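You operate a simulated robot arm through the tools that you are given. There is no shell and no other tool. Be economical: measure what you need, move in short steps, check, and stop when the job is done.

Carry out the task below with a simulated robot arm. There is one attempt and no reset: what you move stays moved.

JOB
On the counter by the big window, make the pot with white cap and the round sieve change places.
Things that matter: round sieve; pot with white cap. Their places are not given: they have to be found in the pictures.

The check looks at the end state, three seconds after you hand in, the way a careful person would. Anything else that was tipped, shoved, dropped, spilled or broken makes it a failure. Lids that push on must go on centred and level and be pressed home; caps that screw on are set level and turned clockwise until they are tight.

ROBOT AND FRAMES
A 6-joint arm with a two-finger parallel gripper, fixed in place. Base frame: the origin is at the foot of the arm, x ahead of it, y to its left, z up; the work surface is at about z = 817. Readings come in mm, rad, newtons and seconds.
With the tool pointing down near the work surface it reaches from about 260 to 680 mm from the base axis. Its first joint turns from -1.152 to 1.152 rad. Payload 2.9 kg.
Tool frame: the origin (TCP) lies between the finger pads and is the grasp point; the fingertips stand 30 mm ahead of it; z points along the fingers, y is the line along which they close. Largest opening 110 mm; finger width 20, thickness 10; the body of the gripper, 48 by 112 mm, starts 55 mm behind the TCP.
Orientation is that of the tool frame in the base frame, as a unit quaternion [w, x, y, z]. With the fingers straight down and closing along the base's y, the tool's x points along the base's -x, its y along +y and its z along -z.

CONTROLS
- The arm moves only by the tool send_rows. Its argument "targets" is a list of rows, each a list of 2 entries, a list of its own where there are three numbers: the shift along the tool's x, y, z in mm, then the turn, a rotation vector about the tool's x, y, z in degrees. In form: [[[x, y, z], [wx, wy, wz]], ...]. A call has 1 to 10 rows; each row shifts and turns the commanded pose from where the row before left it, along the tool's axes as they then stand. "claw" is the finger opening in mm, from 0 to 110, set as the call begins (left out, the last holds). Rows are played at 5 a second. More than 50 mm and 0.15 rad between two rows, or a gripper value outside its range, and nothing of the call is played. A pose out of reach is approached as far as the arm can. The call stops where the force on the tool passes 40 N (or 10 N more than at its start, if that is more) or the arm is blocked; 0.2 s more then pass. Each finger travels about 108 mm/s and halts on what it meets, pressing with about 32 N; the grip force reading is that of the motor and also rises with nothing between the fingers. The clock runs only during rows and for 0.2 s after the last one: add rows that do not move to give the fingers time. It gives the time, the measured TCP pose, the force on the tool (base axes), the opening and the grip force at its end, in the units of the frame above (readings bear some noise), and new pictures: "show" is both (left out), scene, wrist or none.
- Cameras (640 x 400 px; columns grow to the right, rows downward): "scene" is fixed at [106.8, 445.6, 1380.6]; the picture's right is [-0.60, -0.80, 0.00], its down [-0.54, 0.41, -0.74] and it looks along [0.59, -0.44, -0.68] (base axes); focal length 318 px, centre (320, 200). "wrist" rides on the gripper at [-36, 0, -57] in the tool frame; the picture's right is [0.00, -1.00, 0.00], its down [0.97, 0.00, -0.24] and it looks along [0.24, 0.00, 0.97] (tool axes); focal length 218 px, centre (320, 200).
- pixel_to_xyz(camera, pixels): for up to 12 pixels [column, row] of the newest picture of that camera ("zoom" is the newest enlarged one), the place [x, y, z] in the base frame of the surface seen there, good to about 2 mm, but the place of the scene camera against the robot may be out by one fixed shift of up to 25 mm in any direction. No time passes.
- close_up(camera, box): a new picture of the part [left, top, right, bottom] of that camera's present view, enlarged. No time passes.
- job_done(): hands the job in; it is judged then, once.

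Keep the steps short. Do not move on a guess: measure, check each grasp and each placing, and mend mistakes. In all there are 80 turns and 120 pictures (those below and enlarged ones count). Leave the gripper open and the arm clear of the work at the hand-in unless told otherwise, and finish with a single line.

The tools are called after "Call:" as a command line: name --argument value ..., lists and objects as JSON in quotes. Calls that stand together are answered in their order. send_rows: Moves the arm, as the interface text tells. Its arguments: {"type":"object","properties":{"targets":{"type":"array"},"claw":{"type":"number"},"show":{"type":"string","enum":["both","scene","wrist","none"]}},"required":["targets"]} The other tools are called the same way: pixel_to_xyz (camera, pixels) gives the place of the surface under pixels of a picture; close_up (camera, box) takes an enlarged picture of a part of a camera's view; job_done () hands the job in.

At the start:

```text
time_s: 0.0
position: [414.7, 267.5, 1057.9]
ee_rot: [0.0, 0.0, 1.0, 0.0]
force: [0.5, -0.6, -0.5]
finger_gap: 109.8
gripper_force: 0.0
```

scene: 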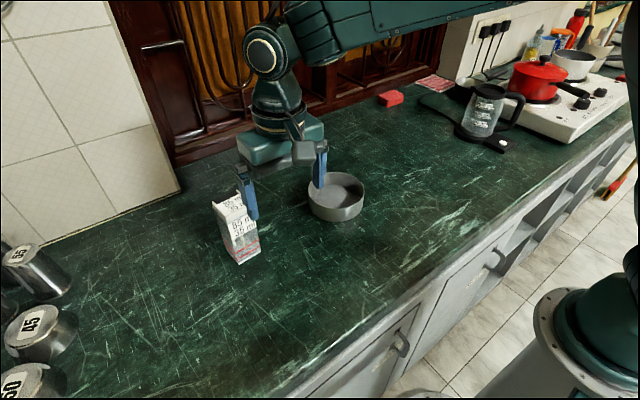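
wrist: 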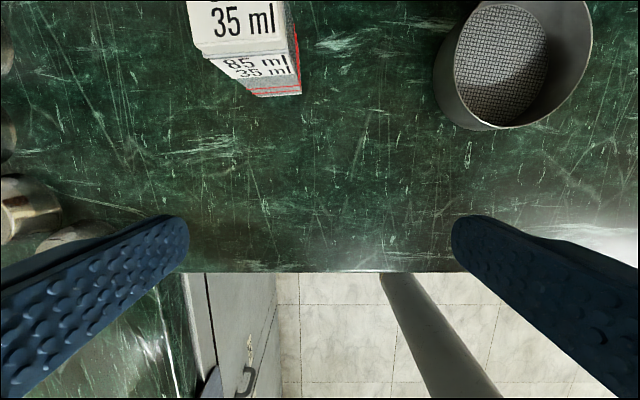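

I see the sieve near (335,195) and a carton near (237,230). I haven't identified the pot with the white cap yet, so I'll enlarge parts of the scene.

Call:
close_up --camera "scene" --box '[380, 0, 640, 162]'

Call:
close_up --camera "scene" --box '[180, 120, 400, 280]'

Call:
close_up --camera "scene" --box '[0, 220, 260, 400]'

```text
2.46 times, centred on (510, 81) of scene
```

zoom: 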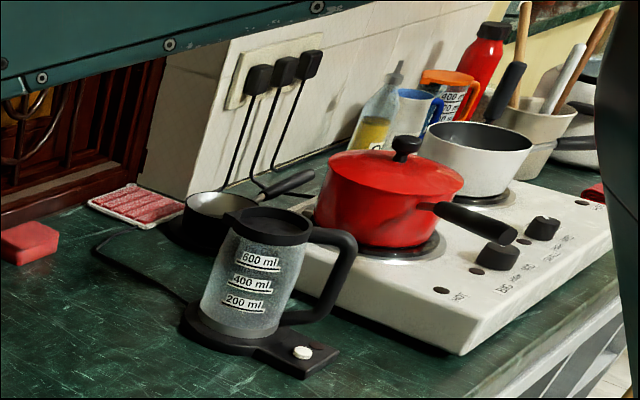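

```text
2.50 times, centred on (290, 200) of scene
```

zoom: 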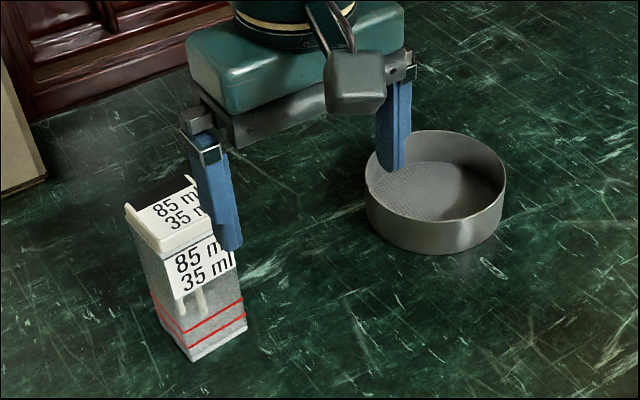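

```text
2.22 times, centred on (130, 310) of scene
```

zoom: 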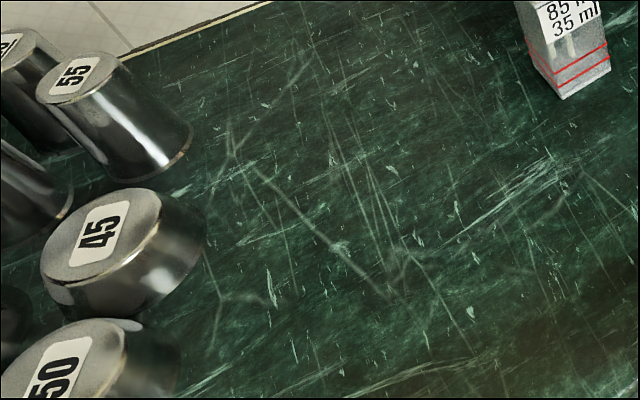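

The object at (237,230) is a square clear pot with a white cap, so it's the one to swap with the sieve. Next I'll measure both, mostly with the wrist camera because it has no fixed shift.

Call:
pixel_to_xyz --camera "wrist" --pixels '[[200, 50], [285, 30], [192, 8], [258, 93], [300, 90], [470, 127], [500, 60], [439, 60], [590, 40], [350, 150], [299, 80], [214, 63]]'

Call:
pixel_to_xyz --camera "scene" --pixels '[[214, 206], [238, 192], [239, 263], [260, 251], [226, 218], [335, 218], [310, 190], [363, 185], [340, 173], [335, 195], [300, 240], [243, 208]]'

```text
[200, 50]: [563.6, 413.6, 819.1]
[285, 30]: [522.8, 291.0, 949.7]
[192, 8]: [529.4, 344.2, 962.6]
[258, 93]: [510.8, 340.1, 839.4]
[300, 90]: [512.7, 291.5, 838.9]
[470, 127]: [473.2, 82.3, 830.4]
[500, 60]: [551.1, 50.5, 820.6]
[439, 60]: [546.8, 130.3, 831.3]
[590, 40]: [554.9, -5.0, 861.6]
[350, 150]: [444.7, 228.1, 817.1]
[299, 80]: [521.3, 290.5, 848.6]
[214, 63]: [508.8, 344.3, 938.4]
```

```text
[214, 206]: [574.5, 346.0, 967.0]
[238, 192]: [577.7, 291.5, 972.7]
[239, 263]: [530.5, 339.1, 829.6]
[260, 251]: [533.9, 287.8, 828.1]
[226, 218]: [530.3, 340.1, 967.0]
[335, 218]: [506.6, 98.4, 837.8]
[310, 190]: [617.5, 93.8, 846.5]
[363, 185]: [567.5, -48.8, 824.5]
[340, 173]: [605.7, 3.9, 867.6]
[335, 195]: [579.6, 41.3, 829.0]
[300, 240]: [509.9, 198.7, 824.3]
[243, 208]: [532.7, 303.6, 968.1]
```

The wrist readings put the pot at about x 509–557, y 290–344, with its top near 960. The sieve is about 125 mm across, centred near (550, 60), with its rim near 862. I'll raise the arm and move it between the two for a better look at both.

Call:
send_rows --targets '[[[-28, -26, -10], [0, 0, 0]], [[-28, -26, -10], [0, 0, 0]], [[-28, -26, -10], [0, 0, 0]], [[0, 0, 0], [0, 0, 0]]]' --show "both"

```text
time_s: 1.0
position: [500.4, 190.1, 1089.0]
ee_rot: [0.0, 0.0, 1.0, 0.0]
force: [0.5, -0.5, 0.8]
finger_gap: 110.1
gripper_force: 0.1
```

scene: 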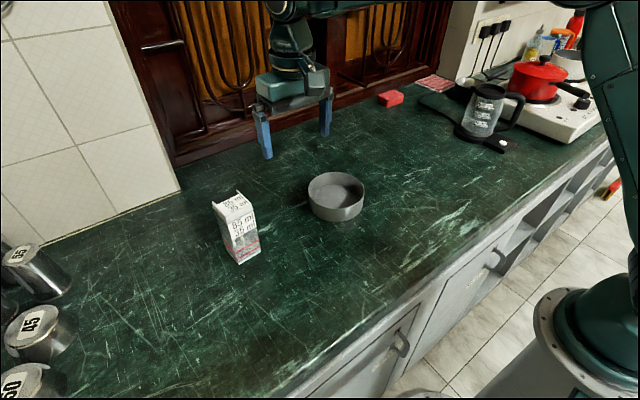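
wrist: 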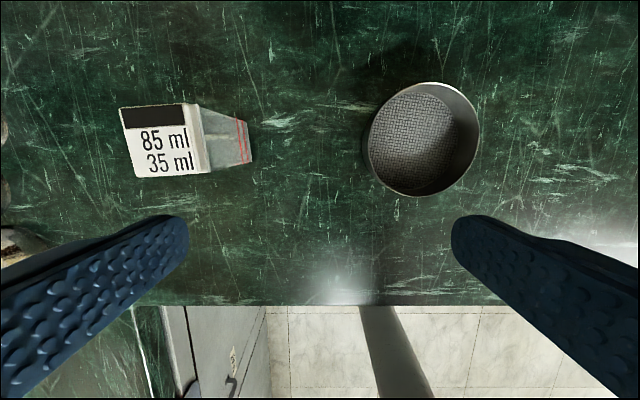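

Both objects are now fully in view. I'll enlarge each one.

Call:
close_up --camera "wrist" --box '[90, 70, 290, 195]'

Call:
close_up --camera "scene" --box '[190, 160, 380, 280]'

Call:
pixel_to_xyz --camera "wrist" --pixels '[[122, 112], [135, 174], [196, 108], [208, 171], [250, 160], [246, 122], [212, 165], [188, 150], [205, 116], [155, 115]]'

Call:
pixel_to_xyz --camera "wrist" --pixels '[[363, 140], [476, 125], [430, 83], [419, 195], [375, 108], [460, 95], [380, 178], [450, 178], [478, 110], [410, 140], [430, 182], [397, 190]]'

```text
3.20 times, centred on (190, 132) of wrist
```

zoom: 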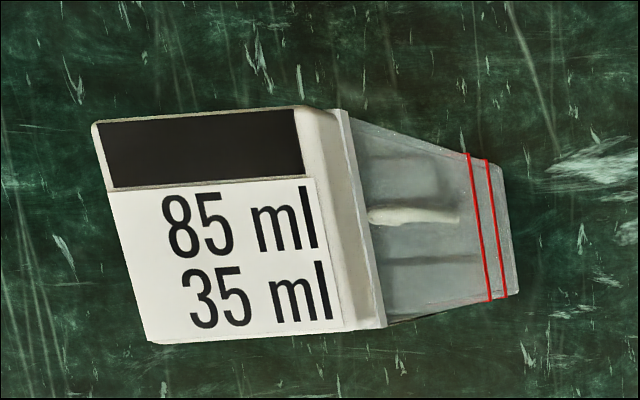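

```text
3.33 times, centred on (285, 220) of scene
```

zoom: 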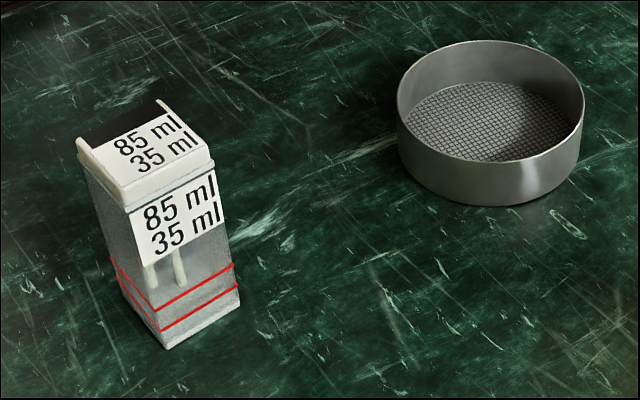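

```text
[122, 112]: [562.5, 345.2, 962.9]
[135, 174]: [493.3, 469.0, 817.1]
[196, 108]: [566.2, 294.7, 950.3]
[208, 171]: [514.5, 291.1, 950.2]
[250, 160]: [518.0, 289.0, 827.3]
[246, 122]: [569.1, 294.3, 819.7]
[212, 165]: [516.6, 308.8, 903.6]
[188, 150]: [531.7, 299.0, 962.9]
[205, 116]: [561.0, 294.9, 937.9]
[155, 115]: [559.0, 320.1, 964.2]
```

```text
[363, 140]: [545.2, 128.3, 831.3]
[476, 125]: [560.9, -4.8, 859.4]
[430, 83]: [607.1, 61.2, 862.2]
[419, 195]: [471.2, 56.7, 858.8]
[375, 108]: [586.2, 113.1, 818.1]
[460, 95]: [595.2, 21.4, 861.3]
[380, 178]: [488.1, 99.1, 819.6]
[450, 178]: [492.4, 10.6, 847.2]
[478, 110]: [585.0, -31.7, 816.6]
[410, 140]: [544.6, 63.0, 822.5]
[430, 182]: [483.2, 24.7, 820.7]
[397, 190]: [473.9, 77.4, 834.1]
```

Sieve: rim at z 862, centre about (539, 61), radius about 67. Pot: cap centre about (538, 318), turned about +4°, top at 963, and its lip overhangs the body very little. I plan to park the pot at negative y, move the sieve, then bring the pot to the sieve's place. First I'll check that the parking area near (410,170) in the scene is clear, and measure some pot edges.

Call:
pixel_to_xyz --camera "scene" --pixels '[[410, 170], [420, 150], [430, 180], [460, 133], [420, 100], [390, 100], [440, 165], [350, 315], [470, 140], [390, 180]]'

Call:
pixel_to_xyz --camera "zoom" --pixels '[[84, 150], [128, 205], [212, 165], [165, 345], [240, 302], [88, 170], [126, 220], [218, 225], [112, 290], [140, 235]]'

Call:
pixel_to_xyz --camera "wrist" --pixels '[[320, 302], [550, 150], [600, 120], [620, 200]]'

```text
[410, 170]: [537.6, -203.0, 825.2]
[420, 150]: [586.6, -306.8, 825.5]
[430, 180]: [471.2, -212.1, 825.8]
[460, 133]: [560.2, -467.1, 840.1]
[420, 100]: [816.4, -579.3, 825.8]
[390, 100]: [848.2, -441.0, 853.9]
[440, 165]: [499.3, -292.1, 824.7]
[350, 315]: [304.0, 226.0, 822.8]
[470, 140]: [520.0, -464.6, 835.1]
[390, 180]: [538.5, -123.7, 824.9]
```

```text
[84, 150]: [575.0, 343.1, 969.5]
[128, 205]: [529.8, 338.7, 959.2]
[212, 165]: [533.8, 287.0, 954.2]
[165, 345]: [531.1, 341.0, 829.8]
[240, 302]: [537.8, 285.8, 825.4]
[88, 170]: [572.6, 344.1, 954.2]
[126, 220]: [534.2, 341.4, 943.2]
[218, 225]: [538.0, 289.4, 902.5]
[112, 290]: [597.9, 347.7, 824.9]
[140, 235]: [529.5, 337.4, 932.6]
```

```text
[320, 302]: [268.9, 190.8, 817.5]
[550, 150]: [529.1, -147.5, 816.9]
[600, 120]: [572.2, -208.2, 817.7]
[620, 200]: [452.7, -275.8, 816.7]
```

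The parking spot is clear. Next I'll move over the pot at (538.5, 318.2), turn −4° about tool z, and stop with the fingertips above the cap.

Call:
send_rows --targets '[[[-9.5, 32, 0], [0, 0, 0]], [[-9.5, 32, 0], [0, 0, 0]], [[-9.5, 32, 0], [0, 0, 0]], [[-9.6, 32.1, 0], [0, 0, 0]], [[0, 0, 35], [0, 0, -4]], [[0, 0, 35], [0, 0, 0]], [[0, 0, 0], [0, 0, 0]]]' --claw 110

```text
time_s: 2.6
position: [536.5, 321.1, 1018.6]
ee_rot: [0.001, -0.035, 0.999, 0.0]
force: [-0.2, -0.5, -0.2]
finger_gap: 110.0
gripper_force: 0.1
```

scene: 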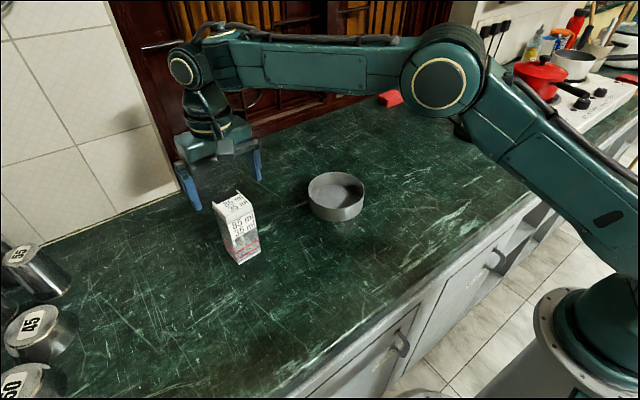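
wrist: 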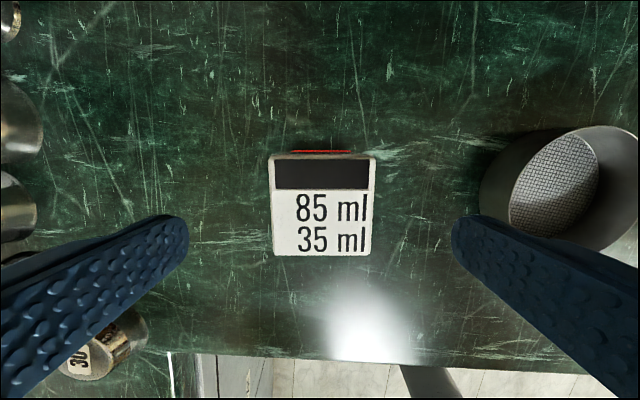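

The turn looks aligned. I'll re-measure the cap's corners from here.

Call:
pixel_to_xyz --camera "wrist" --pixels '[[272, 162], [375, 162], [276, 252], [371, 252], [323, 225], [325, 175], [310, 157], [323, 151]]'

Call:
send_rows --targets '[[[0, 0, 0], [0, 0, 0]]]' --show "none"

```text
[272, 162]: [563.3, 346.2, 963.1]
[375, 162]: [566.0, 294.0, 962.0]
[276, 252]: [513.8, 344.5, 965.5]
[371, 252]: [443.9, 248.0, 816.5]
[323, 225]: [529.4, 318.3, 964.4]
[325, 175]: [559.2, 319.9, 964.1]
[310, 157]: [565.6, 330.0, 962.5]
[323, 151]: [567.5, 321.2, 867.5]
```

```text
time_s: 3.0
position: [537.9, 321.8, 1018.5]
ee_rot: [0.0, -0.035, 0.999, -0.001]
force: [-0.5, -0.9, -0.3]
finger_gap: 110.2
gripper_force: 0.1
```

The TCP is at (538, 322) and the pot centre at (539, 319). I'll shift −3 mm in tool y and go down to TCP z ≈ 915 with the fingers open.

Call:
send_rows --targets '[[[-1, -3, 0], [0, 0, 0]], [[0, 0, 26], [0, 0, 0]], [[0, 0, 26], [0, 0, 0]], [[0, 0, 26], [0, 0, 0]], [[0, 0, 25], [0, 0, 0]], [[0, 0, 0], [0, 0, 0]]]'

```text
time_s: 4.4
position: [540.4, 316.5, 914.6]
ee_rot: [0.0, -0.035, 0.999, -0.001]
force: [-0.4, -0.2, 0.6]
finger_gap: 109.9
gripper_force: 0.1
```

scene: 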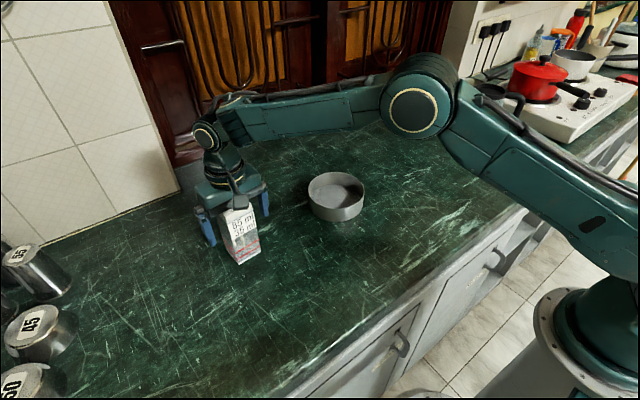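
wrist: 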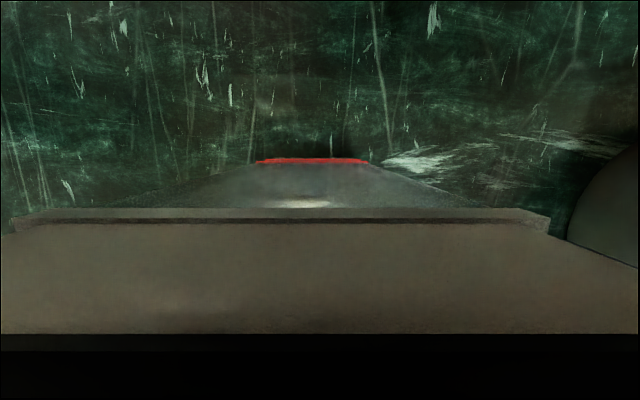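

The fingers straddle the pot with no contact. I'll close slowly, stepping to 60 and then to full grip, and check.

Call:
send_rows --targets '[[[0, 0, 0], [0, 0, 0]], [[0, 0, 0], [0, 0, 0]], [[0, 0, 0], [0, 0, 0]]]' --claw 60 --show "none"

Call:
send_rows --targets '[[[0, 0, 0], [0, 0, 0]], [[0, 0, 0], [0, 0, 0]], [[0, 0, 0], [0, 0, 0]]]' --claw 45 --show "scene"

```text
time_s: 5.2
position: [539.9, 316.8, 915.7]
ee_rot: [0.0, -0.035, 0.999, 0.0]
force: [0.2, 0.7, -0.3]
finger_gap: 60.3
gripper_force: 0.1
```

```text
time_s: 6.0
position: [540.2, 315.7, 914.5]
ee_rot: [-0.001, -0.035, 0.999, -0.001]
force: [-0.1, -1.1, 0.2]
finger_gap: 56.1
gripper_force: 31.9
```

scene: 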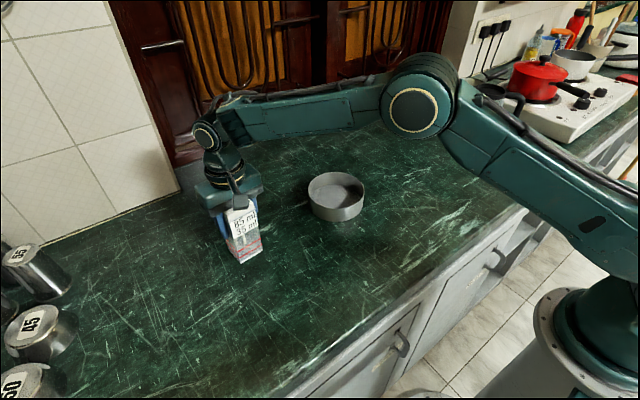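

The gap is 56.1 mm with a 32 N grip. I'll lift 20 mm and check that the whole pot comes up, not just the cap.

Call:
send_rows --targets '[[[0, 0, -6], [0, 0, 0]], [[0, 0, -14], [0, 0, 0]], [[0, 0, 0], [0, 0, 0]]]' --show "none"

Call:
close_up --camera "scene" --box '[170, 140, 330, 280]'

```text
time_s: 6.8
position: [539.2, 314.7, 936.3]
ee_rot: [0.001, -0.035, 0.999, 0.0]
force: [0.4, -0.3, -0.8]
finger_gap: 55.9
gripper_force: 31.9
```

```text
2.86 times, centred on (250, 210) of scene
```

zoom: 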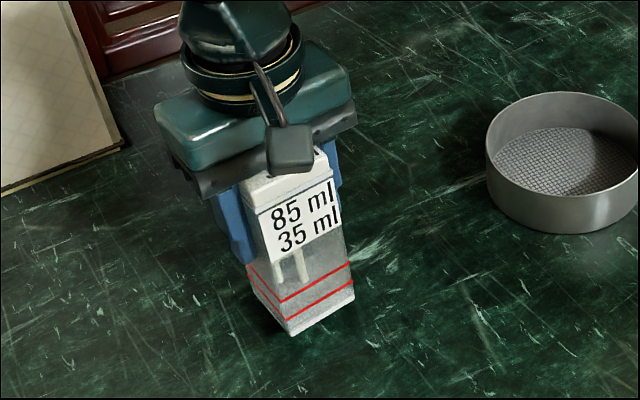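

The whole pot is hanging from the gripper, level. I'll lift it to about 1010 and start toward the parking spot at (500, −160).

Call:
send_rows --targets '[[[0, 0, -25], [0, 0, 0]], [[0, 0, -25], [0, 0, 0]], [[0, 0, -25], [0, 0, 0]], [[5, -33, 0], [0, 0, 0]], [[5, -33, 0], [0, 0, 0]], [[5, -33, 0], [0, 0, 0]], [[5, -33, 0], [0, 0, 0]], [[5, -33, 0], [0, 0, 0]], [[5, -33, 0], [0, 0, 0]], [[5, -33, 0], [0, 0, 0]]]' --show "scene"

Call:
send_rows --targets '[[[5, -34, 0], [0, 0, 0]], [[5, -34, 0], [0, 0, 0]], [[5, -34, 0], [0, 0, 0]], [[5, -34, 0], [0, 0, 0]], [[5, -34, 0], [0, 0, 0]], [[5, -34, 0], [0, 0, 0]], [[5, -34, 0], [0, 0, 0]], [[0, 0, 0], [0, 0, 0]], [[0, 0, 0], [0, 0, 0]]]' --show "both"

```text
time_s: 9.0
position: [518.8, 82.3, 1010.4]
ee_rot: [0.0, -0.034, 0.999, 0.0]
force: [-0.7, -0.6, -0.3]
finger_gap: 55.8
gripper_force: 31.9
```

scene: 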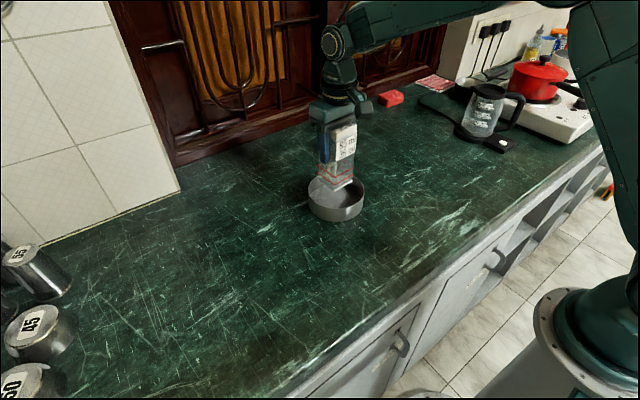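

```text
time_s: 11.0
position: [500.9, -157.5, 1010.5]
ee_rot: [0.0, -0.035, 0.999, 0.0]
force: [0.7, -0.8, -1.1]
finger_gap: 55.8
gripper_force: 32.2
```

scene: 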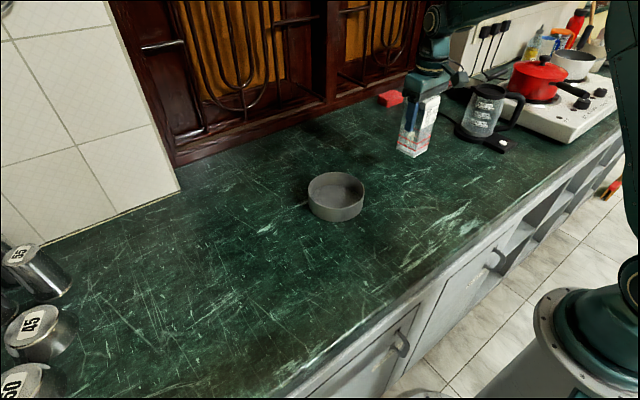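
wrist: 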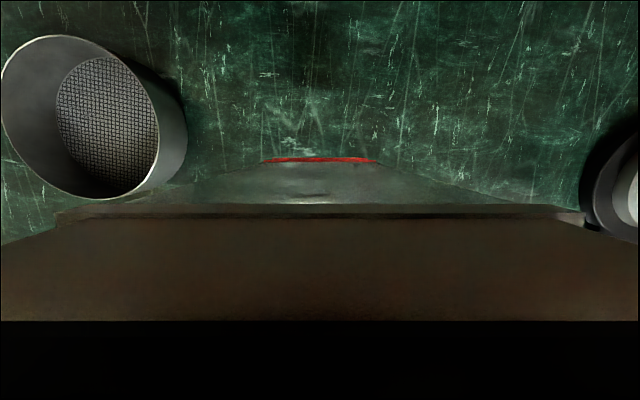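

A dark round thing shows at the right of the wrist view, near (610,190). I'll measure it before going down.

Call:
pixel_to_xyz --camera "wrist" --pixels '[[612, 190], [590, 190], [500, 150], [75, 200], [185, 120]]'

```text
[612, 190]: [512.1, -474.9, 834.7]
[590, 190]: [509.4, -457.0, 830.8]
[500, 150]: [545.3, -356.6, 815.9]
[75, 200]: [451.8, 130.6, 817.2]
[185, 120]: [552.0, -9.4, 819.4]
```

It's the kettle base at y ≈ −460, well away. I'll lower the pot to about 5 mm above the surface, then in small steps.

Call:
send_rows --targets '[[[0, 0, 25], [0, 0, 0]], [[0, 0, 25], [0, 0, 0]], [[0, 0, 25], [0, 0, 0]], [[0, 0, 15], [0, 0, 0]], [[0, 0, 2], [0, 0, 0]], [[0, 0, 2], [0, 0, 0]], [[0, 0, 1], [0, 0, 0]], [[0, 0, 0], [0, 0, 0]]]' --show "none"

Call:
close_up --camera "scene" --box '[350, 60, 510, 200]'

```text
time_s: 12.8
position: [500.9, -158.1, 914.1]
ee_rot: [0.0, -0.036, 0.999, 0.0]
force: [-1.2, 0.0, 1.6]
finger_gap: 55.5
gripper_force: 32.1
```

```text
2.86 times, centred on (430, 130) of scene
```

zoom: 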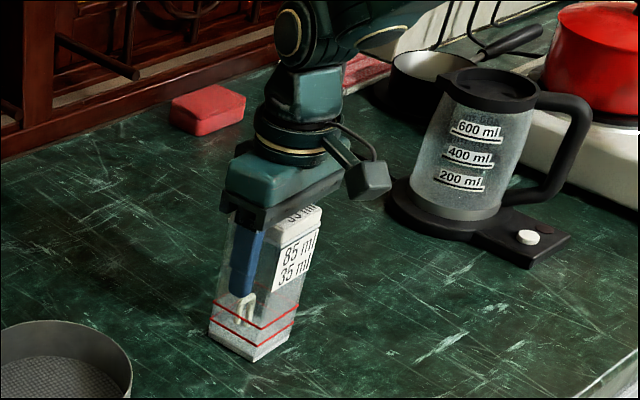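

There is a slight upward force of 1.6 N. I'll lower 0.5 mm at a time until contact is clear.

Call:
send_rows --targets '[[[0, 0, 0.5], [0, 0, 0]], [[0, 0, 0], [0, 0, 0]]]' --show "none"

Call:
send_rows --targets '[[[0, 0, 0.5], [0, 0, 0]], [[0, 0, 0], [0, 0, 0]]]' --show "none"

```text
time_s: 13.4
position: [500.6, -157.4, 915.1]
ee_rot: [0.002, -0.036, 0.999, -0.001]
force: [-1.9, 1.5, 9.5]
finger_gap: 55.6
gripper_force: 31.9
```

```text
time_s: 14.0
position: [500.3, -156.8, 915.7]
ee_rot: [0.001, -0.035, 0.999, 0.0]
force: [-4.2, 1.5, 17.9]
finger_gap: 55.8
gripper_force: 32.5
```

Contact is clear at 18 N. I'll back up 1 mm, open the fingers, then rise clear.

Call:
send_rows --targets '[[[0, 0, -1.0], [0, 0, 0]], [[0, 0, 0], [0, 0, 0]]]' --show "none"

Call:
send_rows --targets '[[[0, 0, 0], [0, 0, 0]], [[0, 0, 0], [0, 0, 0]], [[0, 0, 0], [0, 0, 0]], [[0, 0, 0], [0, 0, 0]]]' --claw 110 --show "none"

Call:
send_rows --targets '[[[0, 0, -25], [0, 0, 0]], [[0, 0, -25], [0, 0, 0]], [[0, 0, -25], [0, 0, 0]], [[0, 0, -25], [0, 0, 0]], [[0, 0, 0], [0, 0, 0]]]'

```text
time_s: 14.6
position: [502.4, -157.6, 915.1]
ee_rot: [-0.001, -0.035, 0.999, -0.001]
force: [-1.8, 2.4, 14.6]
finger_gap: 55.7
gripper_force: 31.7
```

```text
time_s: 15.6
position: [500.9, -156.8, 915.2]
ee_rot: [0.0, -0.034, 0.999, 0.0]
force: [0.5, -0.4, -0.1]
finger_gap: 110.0
gripper_force: 0.0
```

```text
time_s: 16.8
position: [501.1, -158.0, 1014.9]
ee_rot: [0.0, -0.035, 0.999, 0.0]
force: [-0.3, 1.0, 0.0]
finger_gap: 109.8
gripper_force: 0.0
```

scene: 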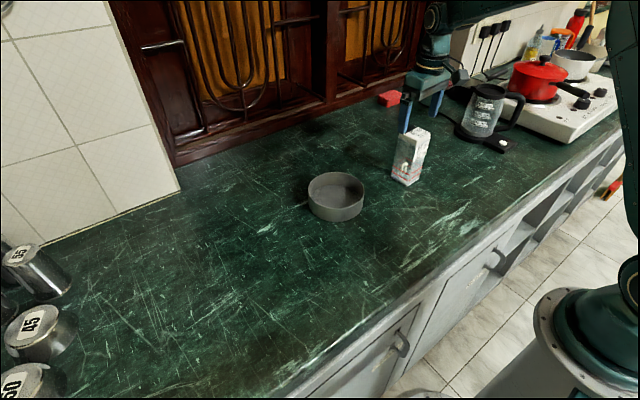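
wrist: 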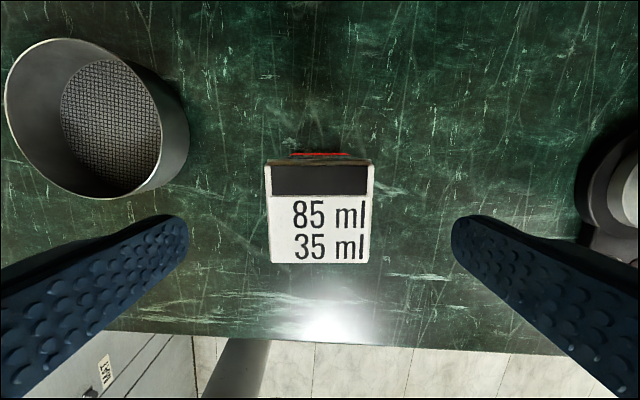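

The pot stands upright at its parking spot. I'll move above the sieve, square the tool again, and measure its rim.

Call:
send_rows --targets '[[[-9, 36, -8], [0, 0, 0]], [[-9, 36, -8], [0, 0, 0]], [[-9, 36, 0], [0, 0, 0]], [[-9, 36, 0], [0, 0, 0]], [[-9, 36, 0], [0, 0, 0]], [[-8, 36, 0], [0, 0, 4]], [[0, 0, 0], [0, 0, 0]], [[0, 0, 0], [0, 0, 0]]]' --show "wrist"

```text
time_s: 18.6
position: [539.2, 60.9, 1030.5]
ee_rot: [0.0, 0.0, 1.0, 0.0]
force: [-1.0, 0.9, 0.9]
finger_gap: 109.9
gripper_force: 0.1
```

wrist: 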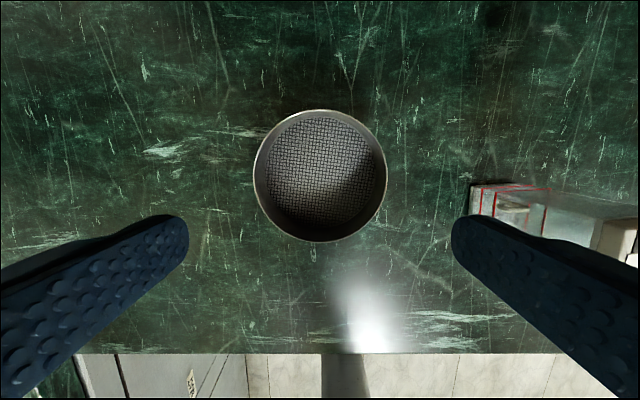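

Call:
pixel_to_xyz --camera "wrist" --pixels '[[255, 177], [386, 177], [320, 111], [320, 240], [257, 177], [384, 177], [320, 113], [320, 238], [340, 175], [300, 200], [375, 180], [266, 177]]'

Call:
close_up --camera "wrist" --box '[240, 100, 400, 250]'

```text
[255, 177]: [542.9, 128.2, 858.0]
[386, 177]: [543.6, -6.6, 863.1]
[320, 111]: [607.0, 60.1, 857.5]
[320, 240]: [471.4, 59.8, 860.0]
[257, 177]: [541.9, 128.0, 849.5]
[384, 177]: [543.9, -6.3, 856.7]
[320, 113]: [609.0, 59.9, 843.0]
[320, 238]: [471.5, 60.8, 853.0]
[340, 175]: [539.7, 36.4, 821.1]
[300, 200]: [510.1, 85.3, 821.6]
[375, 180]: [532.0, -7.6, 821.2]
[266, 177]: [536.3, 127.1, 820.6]
```

```text
2.67 times, centred on (320, 175) of wrist
```

zoom: 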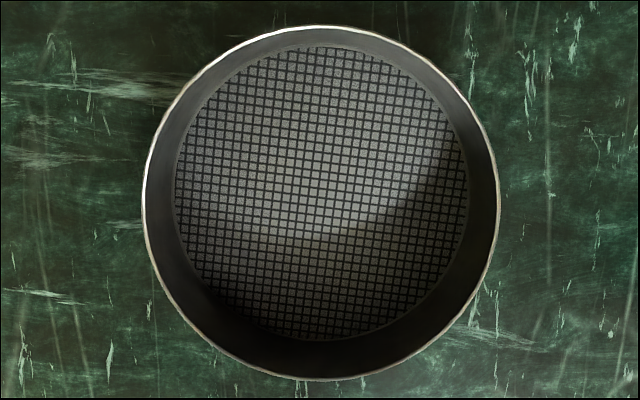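

The sieve is centred at (539.5, 60.6) with radius about 67.5, mesh floor at 821 and rim near 862. I'll grip its −y wall at (539.5, −6.7) with one finger inside and one outside. First I'll line up above it with the gap at 50.

Call:
send_rows --targets '[[[0, -34, 0], [0, 0, 0]], [[0, -33.6, 0], [0, 0, 0]], [[0, 0, 30], [0, 0, 0]], [[0, 0, 30], [0, 0, 0]], [[0, 0, 30], [0, 0, 0]], [[0, 0, 30], [0, 0, 0]], [[0, 0, 0], [0, 0, 0]], [[0, 0, 0], [0, 0, 0]]]' --claw 50

```text
time_s: 20.4
position: [540.5, -8.1, 911.8]
ee_rot: [0.0, 0.0, 1.0, 0.0]
force: [0.4, 0.0, -0.8]
finger_gap: 50.0
gripper_force: 0.1
```

scene: 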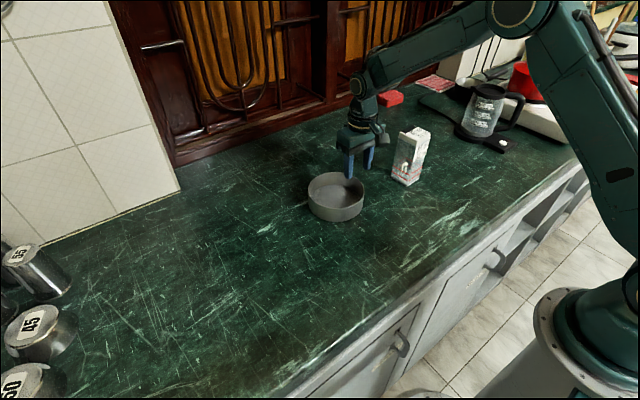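
wrist: 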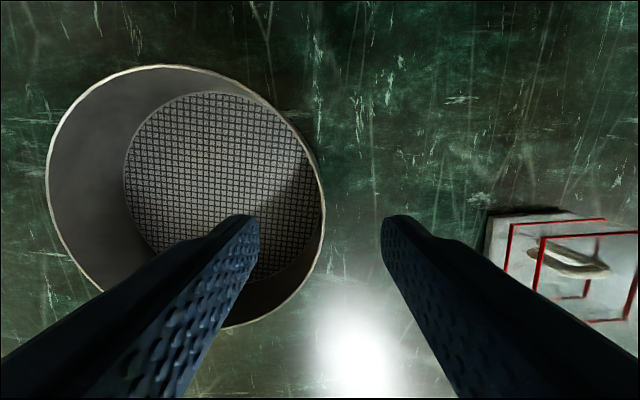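

The fingers straddle the wall. I'll go down 54 mm to TCP z ≈ 858, which leaves the tips 7 mm above the mesh.

Call:
send_rows --targets '[[[0, 0, 18], [0, 0, 0]], [[0, 0, 18], [0, 0, 0]], [[0, 0, 12], [0, 0, 0]], [[0, 0, 6], [0, 0, 0]], [[0, 0, 0], [0, 0, 0]], [[0, 0, 0], [0, 0, 0]]]' --show "wrist"

Call:
close_up --camera "scene" --box '[270, 100, 450, 240]'

```text
time_s: 21.8
position: [538.7, -5.2, 856.9]
ee_rot: [0.0, 0.0, 1.0, 0.001]
force: [0.7, 0.4, 0.1]
finger_gap: 50.1
gripper_force: 0.1
```

wrist: 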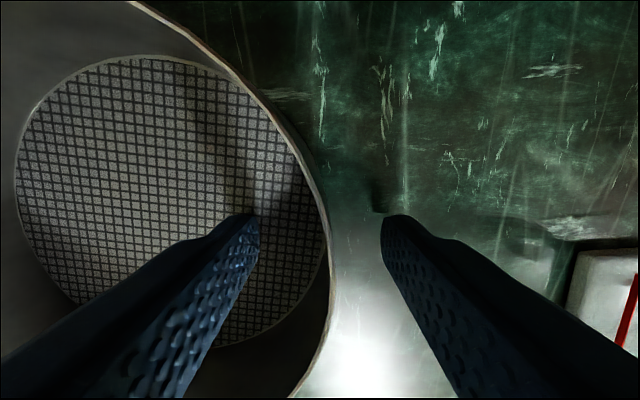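

```text
2.86 times, centred on (360, 170) of scene
```

zoom: 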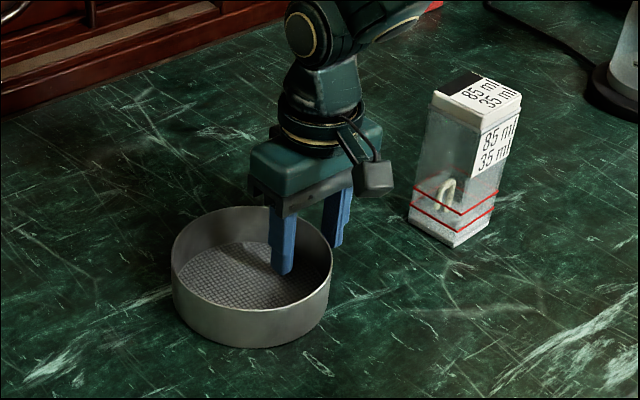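

There is one finger inside and one outside, and no force. I'll close in two steps.

Call:
send_rows --targets '[[[0, 0, 0], [0, 0, 0]], [[0, 0, 0], [0, 0, 0]], [[0, 0, 0], [0, 0, 0]]]' --claw 10 --show "none"

Call:
send_rows --targets '[[[0, 0, 0], [0, 0, 0]], [[0, 0, 0], [0, 0, 0]], [[0, 0, 0], [0, 0, 0]]]' --claw 0 --show "none"

Call:
send_rows --targets '[[[0, 0, -5], [0, 0, 0]], [[0, 0, -10], [0, 0, 0]], [[0, 0, 0], [0, 0, 0]], [[0, 0, 0], [0, 0, 0]]]' --show "wrist"

Call:
close_up --camera "scene" --box '[270, 100, 450, 240]'

```text
time_s: 22.6
position: [539.7, -6.9, 856.4]
ee_rot: [0.0, 0.0, 1.0, 0.0]
force: [0.8, 0.1, -0.3]
finger_gap: 9.8
gripper_force: 0.0
```

```text
time_s: 23.4
position: [538.4, -5.4, 856.8]
ee_rot: [-0.001, -0.001, 1.0, 0.0]
force: [0.6, 0.2, 1.2]
finger_gap: 2.6
gripper_force: 32.4
```

```text
time_s: 24.4
position: [540.4, -5.2, 872.1]
ee_rot: [0.0, 0.0, 1.0, 0.0]
force: [0.0, -0.4, -1.5]
finger_gap: 2.5
gripper_force: 31.8
```

wrist: 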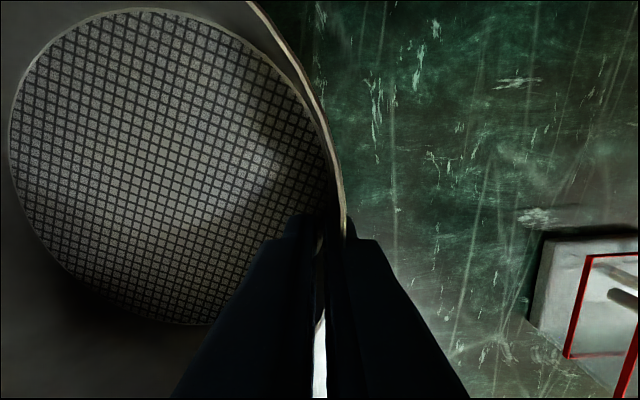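

```text
2.86 times, centred on (360, 170) of scene
```

zoom: 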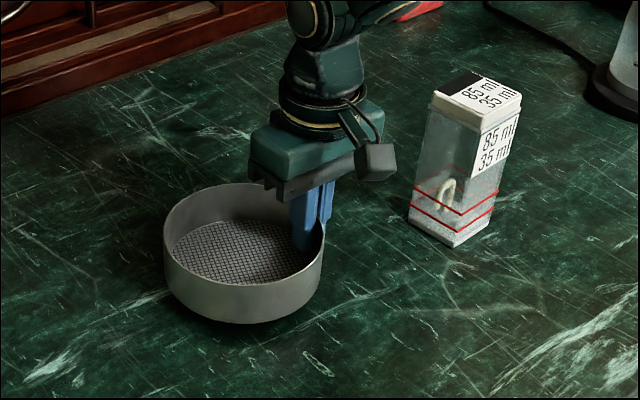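

The sieve lifted. I'll measure mesh and rim heights to see whether it hangs level.

Call:
pixel_to_xyz --camera "wrist" --pixels '[[30, 150], [150, 20], [300, 190], [150, 310], [180, 170], [250, 80], [60, 240]]'

Call:
pixel_to_xyz --camera "zoom" --pixels '[[170, 255], [180, 230], [250, 184], [318, 250], [240, 280], [250, 320]]'

```text
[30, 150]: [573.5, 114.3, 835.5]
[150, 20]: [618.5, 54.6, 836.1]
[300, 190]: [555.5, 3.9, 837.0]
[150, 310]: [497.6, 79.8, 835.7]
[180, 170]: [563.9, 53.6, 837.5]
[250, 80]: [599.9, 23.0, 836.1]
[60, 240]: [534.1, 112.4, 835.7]
```

```text
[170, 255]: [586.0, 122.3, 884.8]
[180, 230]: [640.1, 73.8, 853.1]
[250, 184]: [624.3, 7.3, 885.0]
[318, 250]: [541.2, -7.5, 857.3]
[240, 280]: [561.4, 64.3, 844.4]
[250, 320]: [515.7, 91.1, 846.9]
```

It hangs level, with the mesh at 836 everywhere. It seems to have swung a little about the grip, though, so I'll measure the mesh edge to find its centre relative to the TCP.

Call:
pixel_to_xyz --camera "wrist" --pixels '[[14, 140], [150, 14], [322, 160], [160, 318], [290, 78], [60, 268], [45, 70], [240, 35], [100, 300], [320, 190]]'

```text
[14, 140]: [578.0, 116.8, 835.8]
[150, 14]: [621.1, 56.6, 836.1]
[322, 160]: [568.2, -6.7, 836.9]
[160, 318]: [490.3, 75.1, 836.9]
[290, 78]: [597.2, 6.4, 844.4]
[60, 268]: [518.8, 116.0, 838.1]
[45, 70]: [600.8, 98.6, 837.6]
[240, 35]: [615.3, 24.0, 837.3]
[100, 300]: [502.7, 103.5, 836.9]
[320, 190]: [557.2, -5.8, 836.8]
```

The sieve's centre is about (555, 58) and the TCP is at (540, −6), an offset of (+15, +64). The sieve is to go to the pot's old spot at (539, 318.5), so the TCP goes to (524, 254.5). I'll lift it and carry it over gently.

Call:
send_rows --targets '[[[0, 0, -20], [0, 0, 0]], [[0, 0, -20], [0, 0, 0]], [[0, 15, 0], [0, 0, 0]], [[2, 25, 0], [0, 0, 0]], [[2, 30, 0], [0, 0, 0]], [[2, 30, 0], [0, 0, 0]], [[2, 30, 0], [0, 0, 0]], [[2, 30, 0], [0, 0, 0]], [[2, 30, 0], [0, 0, 0]], [[2, 30, 0], [0, 0, 0]]]' --show "none"

Call:
send_rows --targets '[[[2, 25, 0], [0, 0, 0]], [[0, 15, 0], [0, 0, 0]], [[0, 0, 0], [0, 0, 0]], [[0, 0, 0], [0, 0, 0]]]' --show "both"

```text
time_s: 26.6
position: [525.8, 212.3, 912.3]
ee_rot: [0.0, 0.0, 1.0, 0.0]
force: [-0.3, -0.4, -1.1]
finger_gap: 2.3
gripper_force: 32.1
```

```text
time_s: 27.6
position: [523.8, 252.2, 910.9]
ee_rot: [0.0, 0.0, 1.0, 0.0]
force: [0.2, -0.1, -0.5]
finger_gap: 2.3
gripper_force: 31.5
```

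scene: 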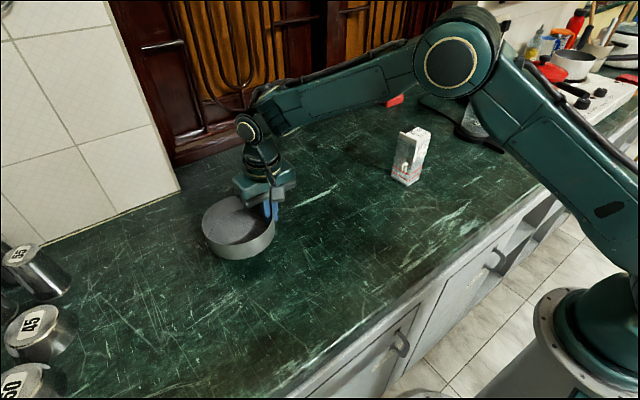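
wrist: 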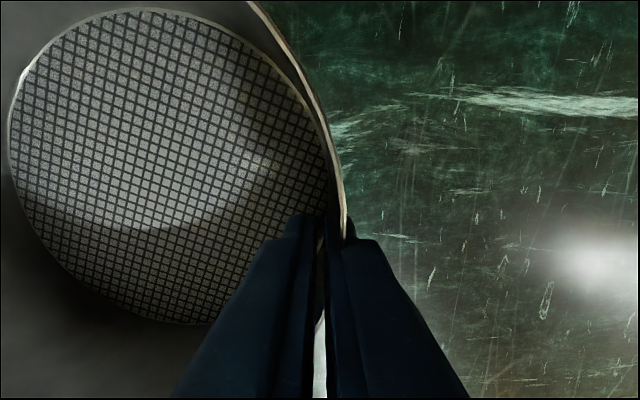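

The sieve didn't slip. I'll shift +2 mm in y and lower it to just above the surface.

Call:
send_rows --targets '[[[0, 2, 0], [0, 0, 0]], [[0, 0, 20], [0, 0, 0]], [[0, 0, 20], [0, 0, 0]], [[0, 0, 8], [0, 0, 0]], [[0, 0, 4], [0, 0, 0]], [[0, 0, 0], [0, 0, 0]], [[0, 0, 0], [0, 0, 0]]]' --show "none"

Call:
send_rows --targets '[[[0, 0, 1], [0, 0, 0]], [[0, 0, 0], [0, 0, 0]]]' --show "none"

Call:
send_rows --targets '[[[0, 0, 1], [0, 0, 0]], [[0, 0, 0], [0, 0, 0]]]' --show "wrist"

```text
time_s: 29.2
position: [523.5, 257.5, 860.4]
ee_rot: [0.0, 0.0, 1.0, 0.0]
force: [0.6, 0.2, -0.7]
finger_gap: 2.3
gripper_force: 32.6
```

```text
time_s: 29.8
position: [524.1, 256.1, 859.2]
ee_rot: [0.001, 0.0, 1.0, -0.001]
force: [-0.1, -0.3, -0.9]
finger_gap: 2.4
gripper_force: 32.3
```

```text
time_s: 30.4
position: [522.5, 255.6, 856.8]
ee_rot: [0.0, 0.0, 1.0, 0.001]
force: [0.7, 0.0, -1.3]
finger_gap: 2.4
gripper_force: 31.9
```

wrist: 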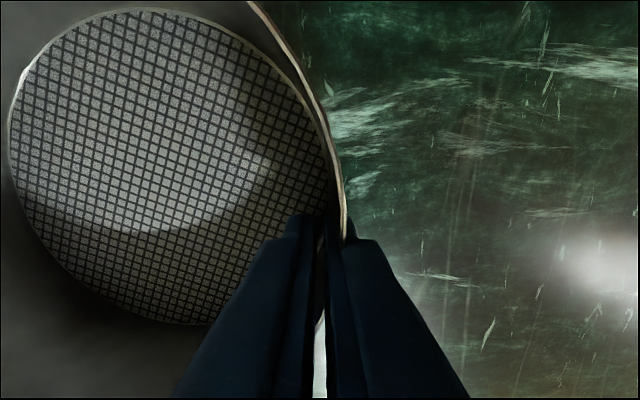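

There's no contact force yet, so I'll lower half a millimetre at a time.

Call:
send_rows --targets '[[[0, 0, 0.5], [0, 0, 0]], [[0, 0, 0], [0, 0, 0]]]' --show "none"

Call:
send_rows --targets '[[[0, 0, 0.5], [0, 0, 0]], [[0, 0, 0], [0, 0, 0]]]' --show "none"

Call:
pixel_to_xyz --camera "wrist" --pixels '[[30, 150], [150, 20], [300, 190], [150, 310], [180, 170], [14, 140], [160, 318], [322, 160], [60, 268], [240, 35]]'

```text
time_s: 31.0
position: [524.0, 256.8, 857.3]
ee_rot: [0.0, 0.0, 1.0, 0.0]
force: [-0.3, 0.6, -0.8]
finger_gap: 2.5
gripper_force: 32.5
```

```text
time_s: 31.6
position: [523.6, 255.5, 857.5]
ee_rot: [0.0, 0.0, 1.0, -0.001]
force: [0.0, -0.3, -1.9]
finger_gap: 2.4
gripper_force: 31.8
```

```text
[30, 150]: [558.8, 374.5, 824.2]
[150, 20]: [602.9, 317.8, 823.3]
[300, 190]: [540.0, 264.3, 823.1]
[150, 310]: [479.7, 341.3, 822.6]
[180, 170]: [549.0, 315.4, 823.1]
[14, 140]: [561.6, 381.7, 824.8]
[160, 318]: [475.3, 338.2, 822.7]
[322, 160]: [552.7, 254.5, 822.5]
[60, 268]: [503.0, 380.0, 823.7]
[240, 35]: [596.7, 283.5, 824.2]
```

The mesh reads about 823 and was 821 when resting, so there is 1–2 mm to go.

Call:
send_rows --targets '[[[0, 0, 0.5], [0, 0, 0]], [[0, 0, 0], [0, 0, 0]]]' --show "none"

Call:
send_rows --targets '[[[0, 0, 0.5], [0, 0, 0]], [[0, 0, 0], [0, 0, 0]]]' --show "none"

```text
time_s: 32.2
position: [523.6, 256.2, 857.0]
ee_rot: [0.0, 0.0, 1.0, 0.0]
force: [-0.1, -0.1, -1.4]
finger_gap: 2.0
gripper_force: 31.7
```

```text
time_s: 32.8
position: [523.7, 254.4, 855.4]
ee_rot: [0.001, 0.0, 1.0, 0.001]
force: [-0.3, 0.8, -1.0]
finger_gap: 2.4
gripper_force: 32.1
```

Call:
send_rows --targets '[[[0, 0, 0.5], [0, 0, 0]], [[0, 0, 0], [0, 0, 0]]]' --show "none"

Call:
send_rows --targets '[[[0, 0, 0.5], [0, 0, 0]], [[0, 0, 0], [0, 0, 0]]]' --show "wrist"

Call:
pixel_to_xyz --camera "wrist" --pixels '[[30, 150], [150, 20], [300, 190], [150, 310], [180, 170], [450, 150], [450, 60]]'

```text
time_s: 33.4
position: [523.6, 256.0, 856.3]
ee_rot: [0.0, 0.0, 1.0, 0.0]
force: [-0.2, 0.7, -1.5]
finger_gap: 2.5
gripper_force: 31.8
```

```text
time_s: 34.0
position: [523.3, 255.2, 856.1]
ee_rot: [0.0, 0.0, 1.0, 0.0]
force: [0.2, 0.7, -0.9]
finger_gap: 2.4
gripper_force: 32.0
```

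wrist: 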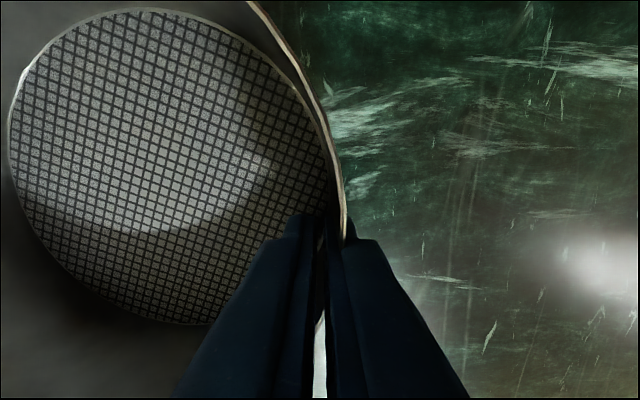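

```text
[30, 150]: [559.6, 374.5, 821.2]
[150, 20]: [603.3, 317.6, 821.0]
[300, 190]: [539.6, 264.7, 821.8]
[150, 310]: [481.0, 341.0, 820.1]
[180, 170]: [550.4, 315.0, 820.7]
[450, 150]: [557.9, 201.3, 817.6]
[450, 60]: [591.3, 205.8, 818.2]
```

The mesh reads about 821, so it's nearly down. I'll keep the small steps until a force shows.

Call:
send_rows --targets '[[[0, 0, 0.5], [0, 0, 0]], [[0, 0, 0], [0, 0, 0]]]' --show "none"

Call:
send_rows --targets '[[[0, 0, 0.5], [0, 0, 0]], [[0, 0, 0], [0, 0, 0]]]' --show "none"

Call:
close_up --camera "scene" --box '[170, 150, 310, 280]'

```text
time_s: 34.6
position: [524.0, 255.9, 855.5]
ee_rot: [0.0, 0.0, 1.0, 0.0]
force: [0.2, -2.0, 6.5]
finger_gap: 2.3
gripper_force: 31.8
```

```text
time_s: 35.2
position: [524.0, 255.2, 855.3]
ee_rot: [0.001, 0.001, 1.0, 0.0]
force: [-2.4, -5.5, 15.2]
finger_gap: 2.2
gripper_force: 32.3
```

```text
3.08 times, centred on (240, 215) of scene
```

zoom: 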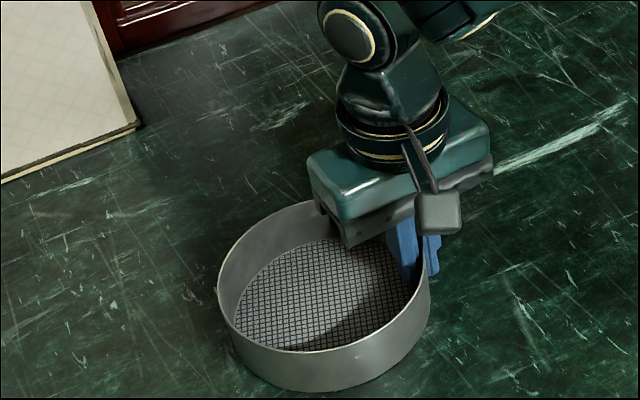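

It's down, with 15 N. I'll ease off 0.7 mm, open to 40, then rise straight up.

Call:
send_rows --targets '[[[0, 0, -0.7], [0, 0, 0]], [[0, 0, 0], [0, 0, 0]]]' --show "none"

Call:
send_rows --targets '[[[0, 0, 0], [0, 0, 0]], [[0, 0, 0], [0, 0, 0]], [[0, 0, 0], [0, 0, 0]]]' --claw 40 --show "none"

Call:
send_rows --targets '[[[0, 0, -15], [0, 0, 0]], [[0, 0, -25], [0, 0, 0]], [[0, 0, -40], [0, 0, 0]], [[0, 0, -45], [0, 0, 0]], [[0, 0, -45], [0, 0, 0]], [[-10, 30, 0], [0, 0, 0]], [[-6, 30, 0], [0, 0, 0]], [[0, 0, 0], [0, 0, 0]]]' --show "both"

```text
time_s: 35.8
position: [523.9, 255.9, 855.7]
ee_rot: [0.002, 0.0, 1.0, 0.0]
force: [2.5, -2.0, 9.8]
finger_gap: 2.4
gripper_force: 32.1
```

```text
time_s: 36.6
position: [523.8, 255.0, 854.7]
ee_rot: [0.0, 0.0, 1.0, 0.0]
force: [0.3, -0.1, 0.7]
finger_gap: 39.9
gripper_force: 0.1
```

```text
time_s: 38.4
position: [538.8, 316.4, 1025.1]
ee_rot: [-0.001, 0.0, 1.0, 0.0]
force: [0.2, 0.1, -0.2]
finger_gap: 39.9
gripper_force: 0.0
```

scene: 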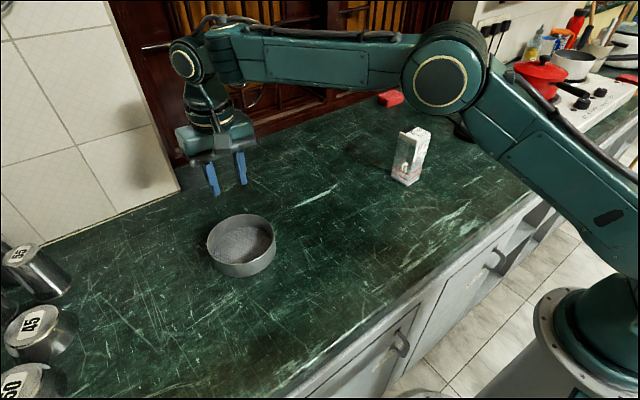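
wrist: 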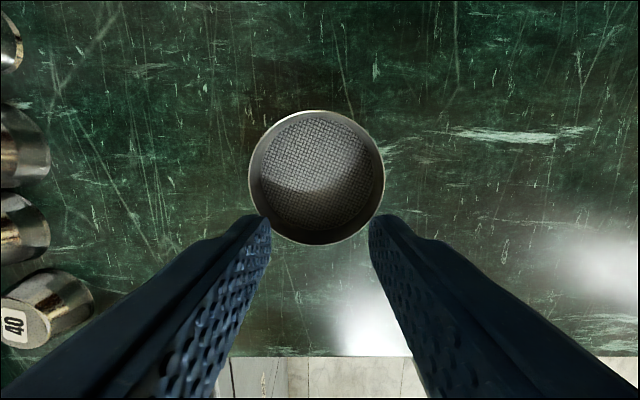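

Call:
pixel_to_xyz --camera "wrist" --pixels '[[250, 177], [383, 177], [317, 112], [317, 242], [316, 175], [251, 177], [382, 177], [317, 113], [317, 241]]'

```text
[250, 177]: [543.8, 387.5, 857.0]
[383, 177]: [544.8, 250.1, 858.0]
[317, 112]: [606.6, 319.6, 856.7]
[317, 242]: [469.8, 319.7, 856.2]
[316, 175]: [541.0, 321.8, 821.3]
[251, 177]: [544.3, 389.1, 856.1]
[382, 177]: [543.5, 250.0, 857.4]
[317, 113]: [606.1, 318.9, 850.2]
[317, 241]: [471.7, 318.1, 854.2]
```

The sieve is centred at about (538.5, 319), matching the pot's old spot. Next I'll go back above the pot.

Call:
send_rows --targets '[[[3, -35, 0], [0, 0, 0]], [[4, -45, 0], [0, 0, 0]], [[4, -45, 0], [0, 0, 0]], [[4, -45, 0], [0, 0, 0]], [[4, -45, 0], [0, 0, 0]], [[4, -45, 0], [0, 0, 0]], [[4, -45, 0], [0, 0, 0]], [[4, -45, 0], [0, 0, 0]], [[4, -45, 0], [0, 0, 0]], [[3, -40, 0], [0, 0, 0]]]' --claw 110 --show "none"

Call:
send_rows --targets '[[[0, -39, 0], [0, 0, 0]], [[0, 0, 0], [0, 0, -4]], [[0, 0, 0], [0, 0, 0]], [[0, 0, 0], [0, 0, 0]]]' --show "wrist"

```text
time_s: 40.6
position: [501.2, -121.3, 1026.5]
ee_rot: [0.001, -0.001, 1.0, 0.0]
force: [0.3, -0.4, 0.4]
finger_gap: 110.0
gripper_force: 0.2
```

```text
time_s: 41.6
position: [500.4, -158.8, 1025.8]
ee_rot: [0.0, -0.034, 0.999, 0.0]
force: [-0.2, 0.5, 1.5]
finger_gap: 109.9
gripper_force: 0.1
```

wrist: 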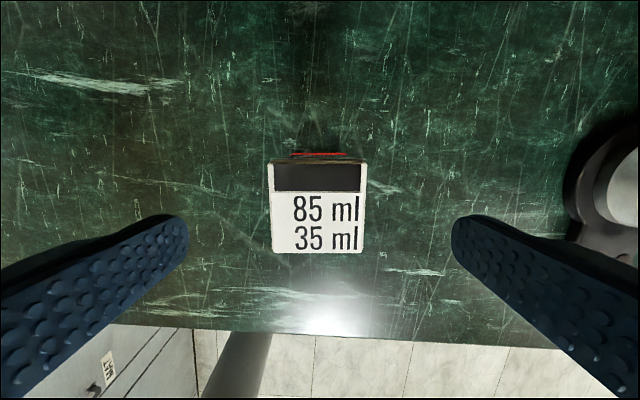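

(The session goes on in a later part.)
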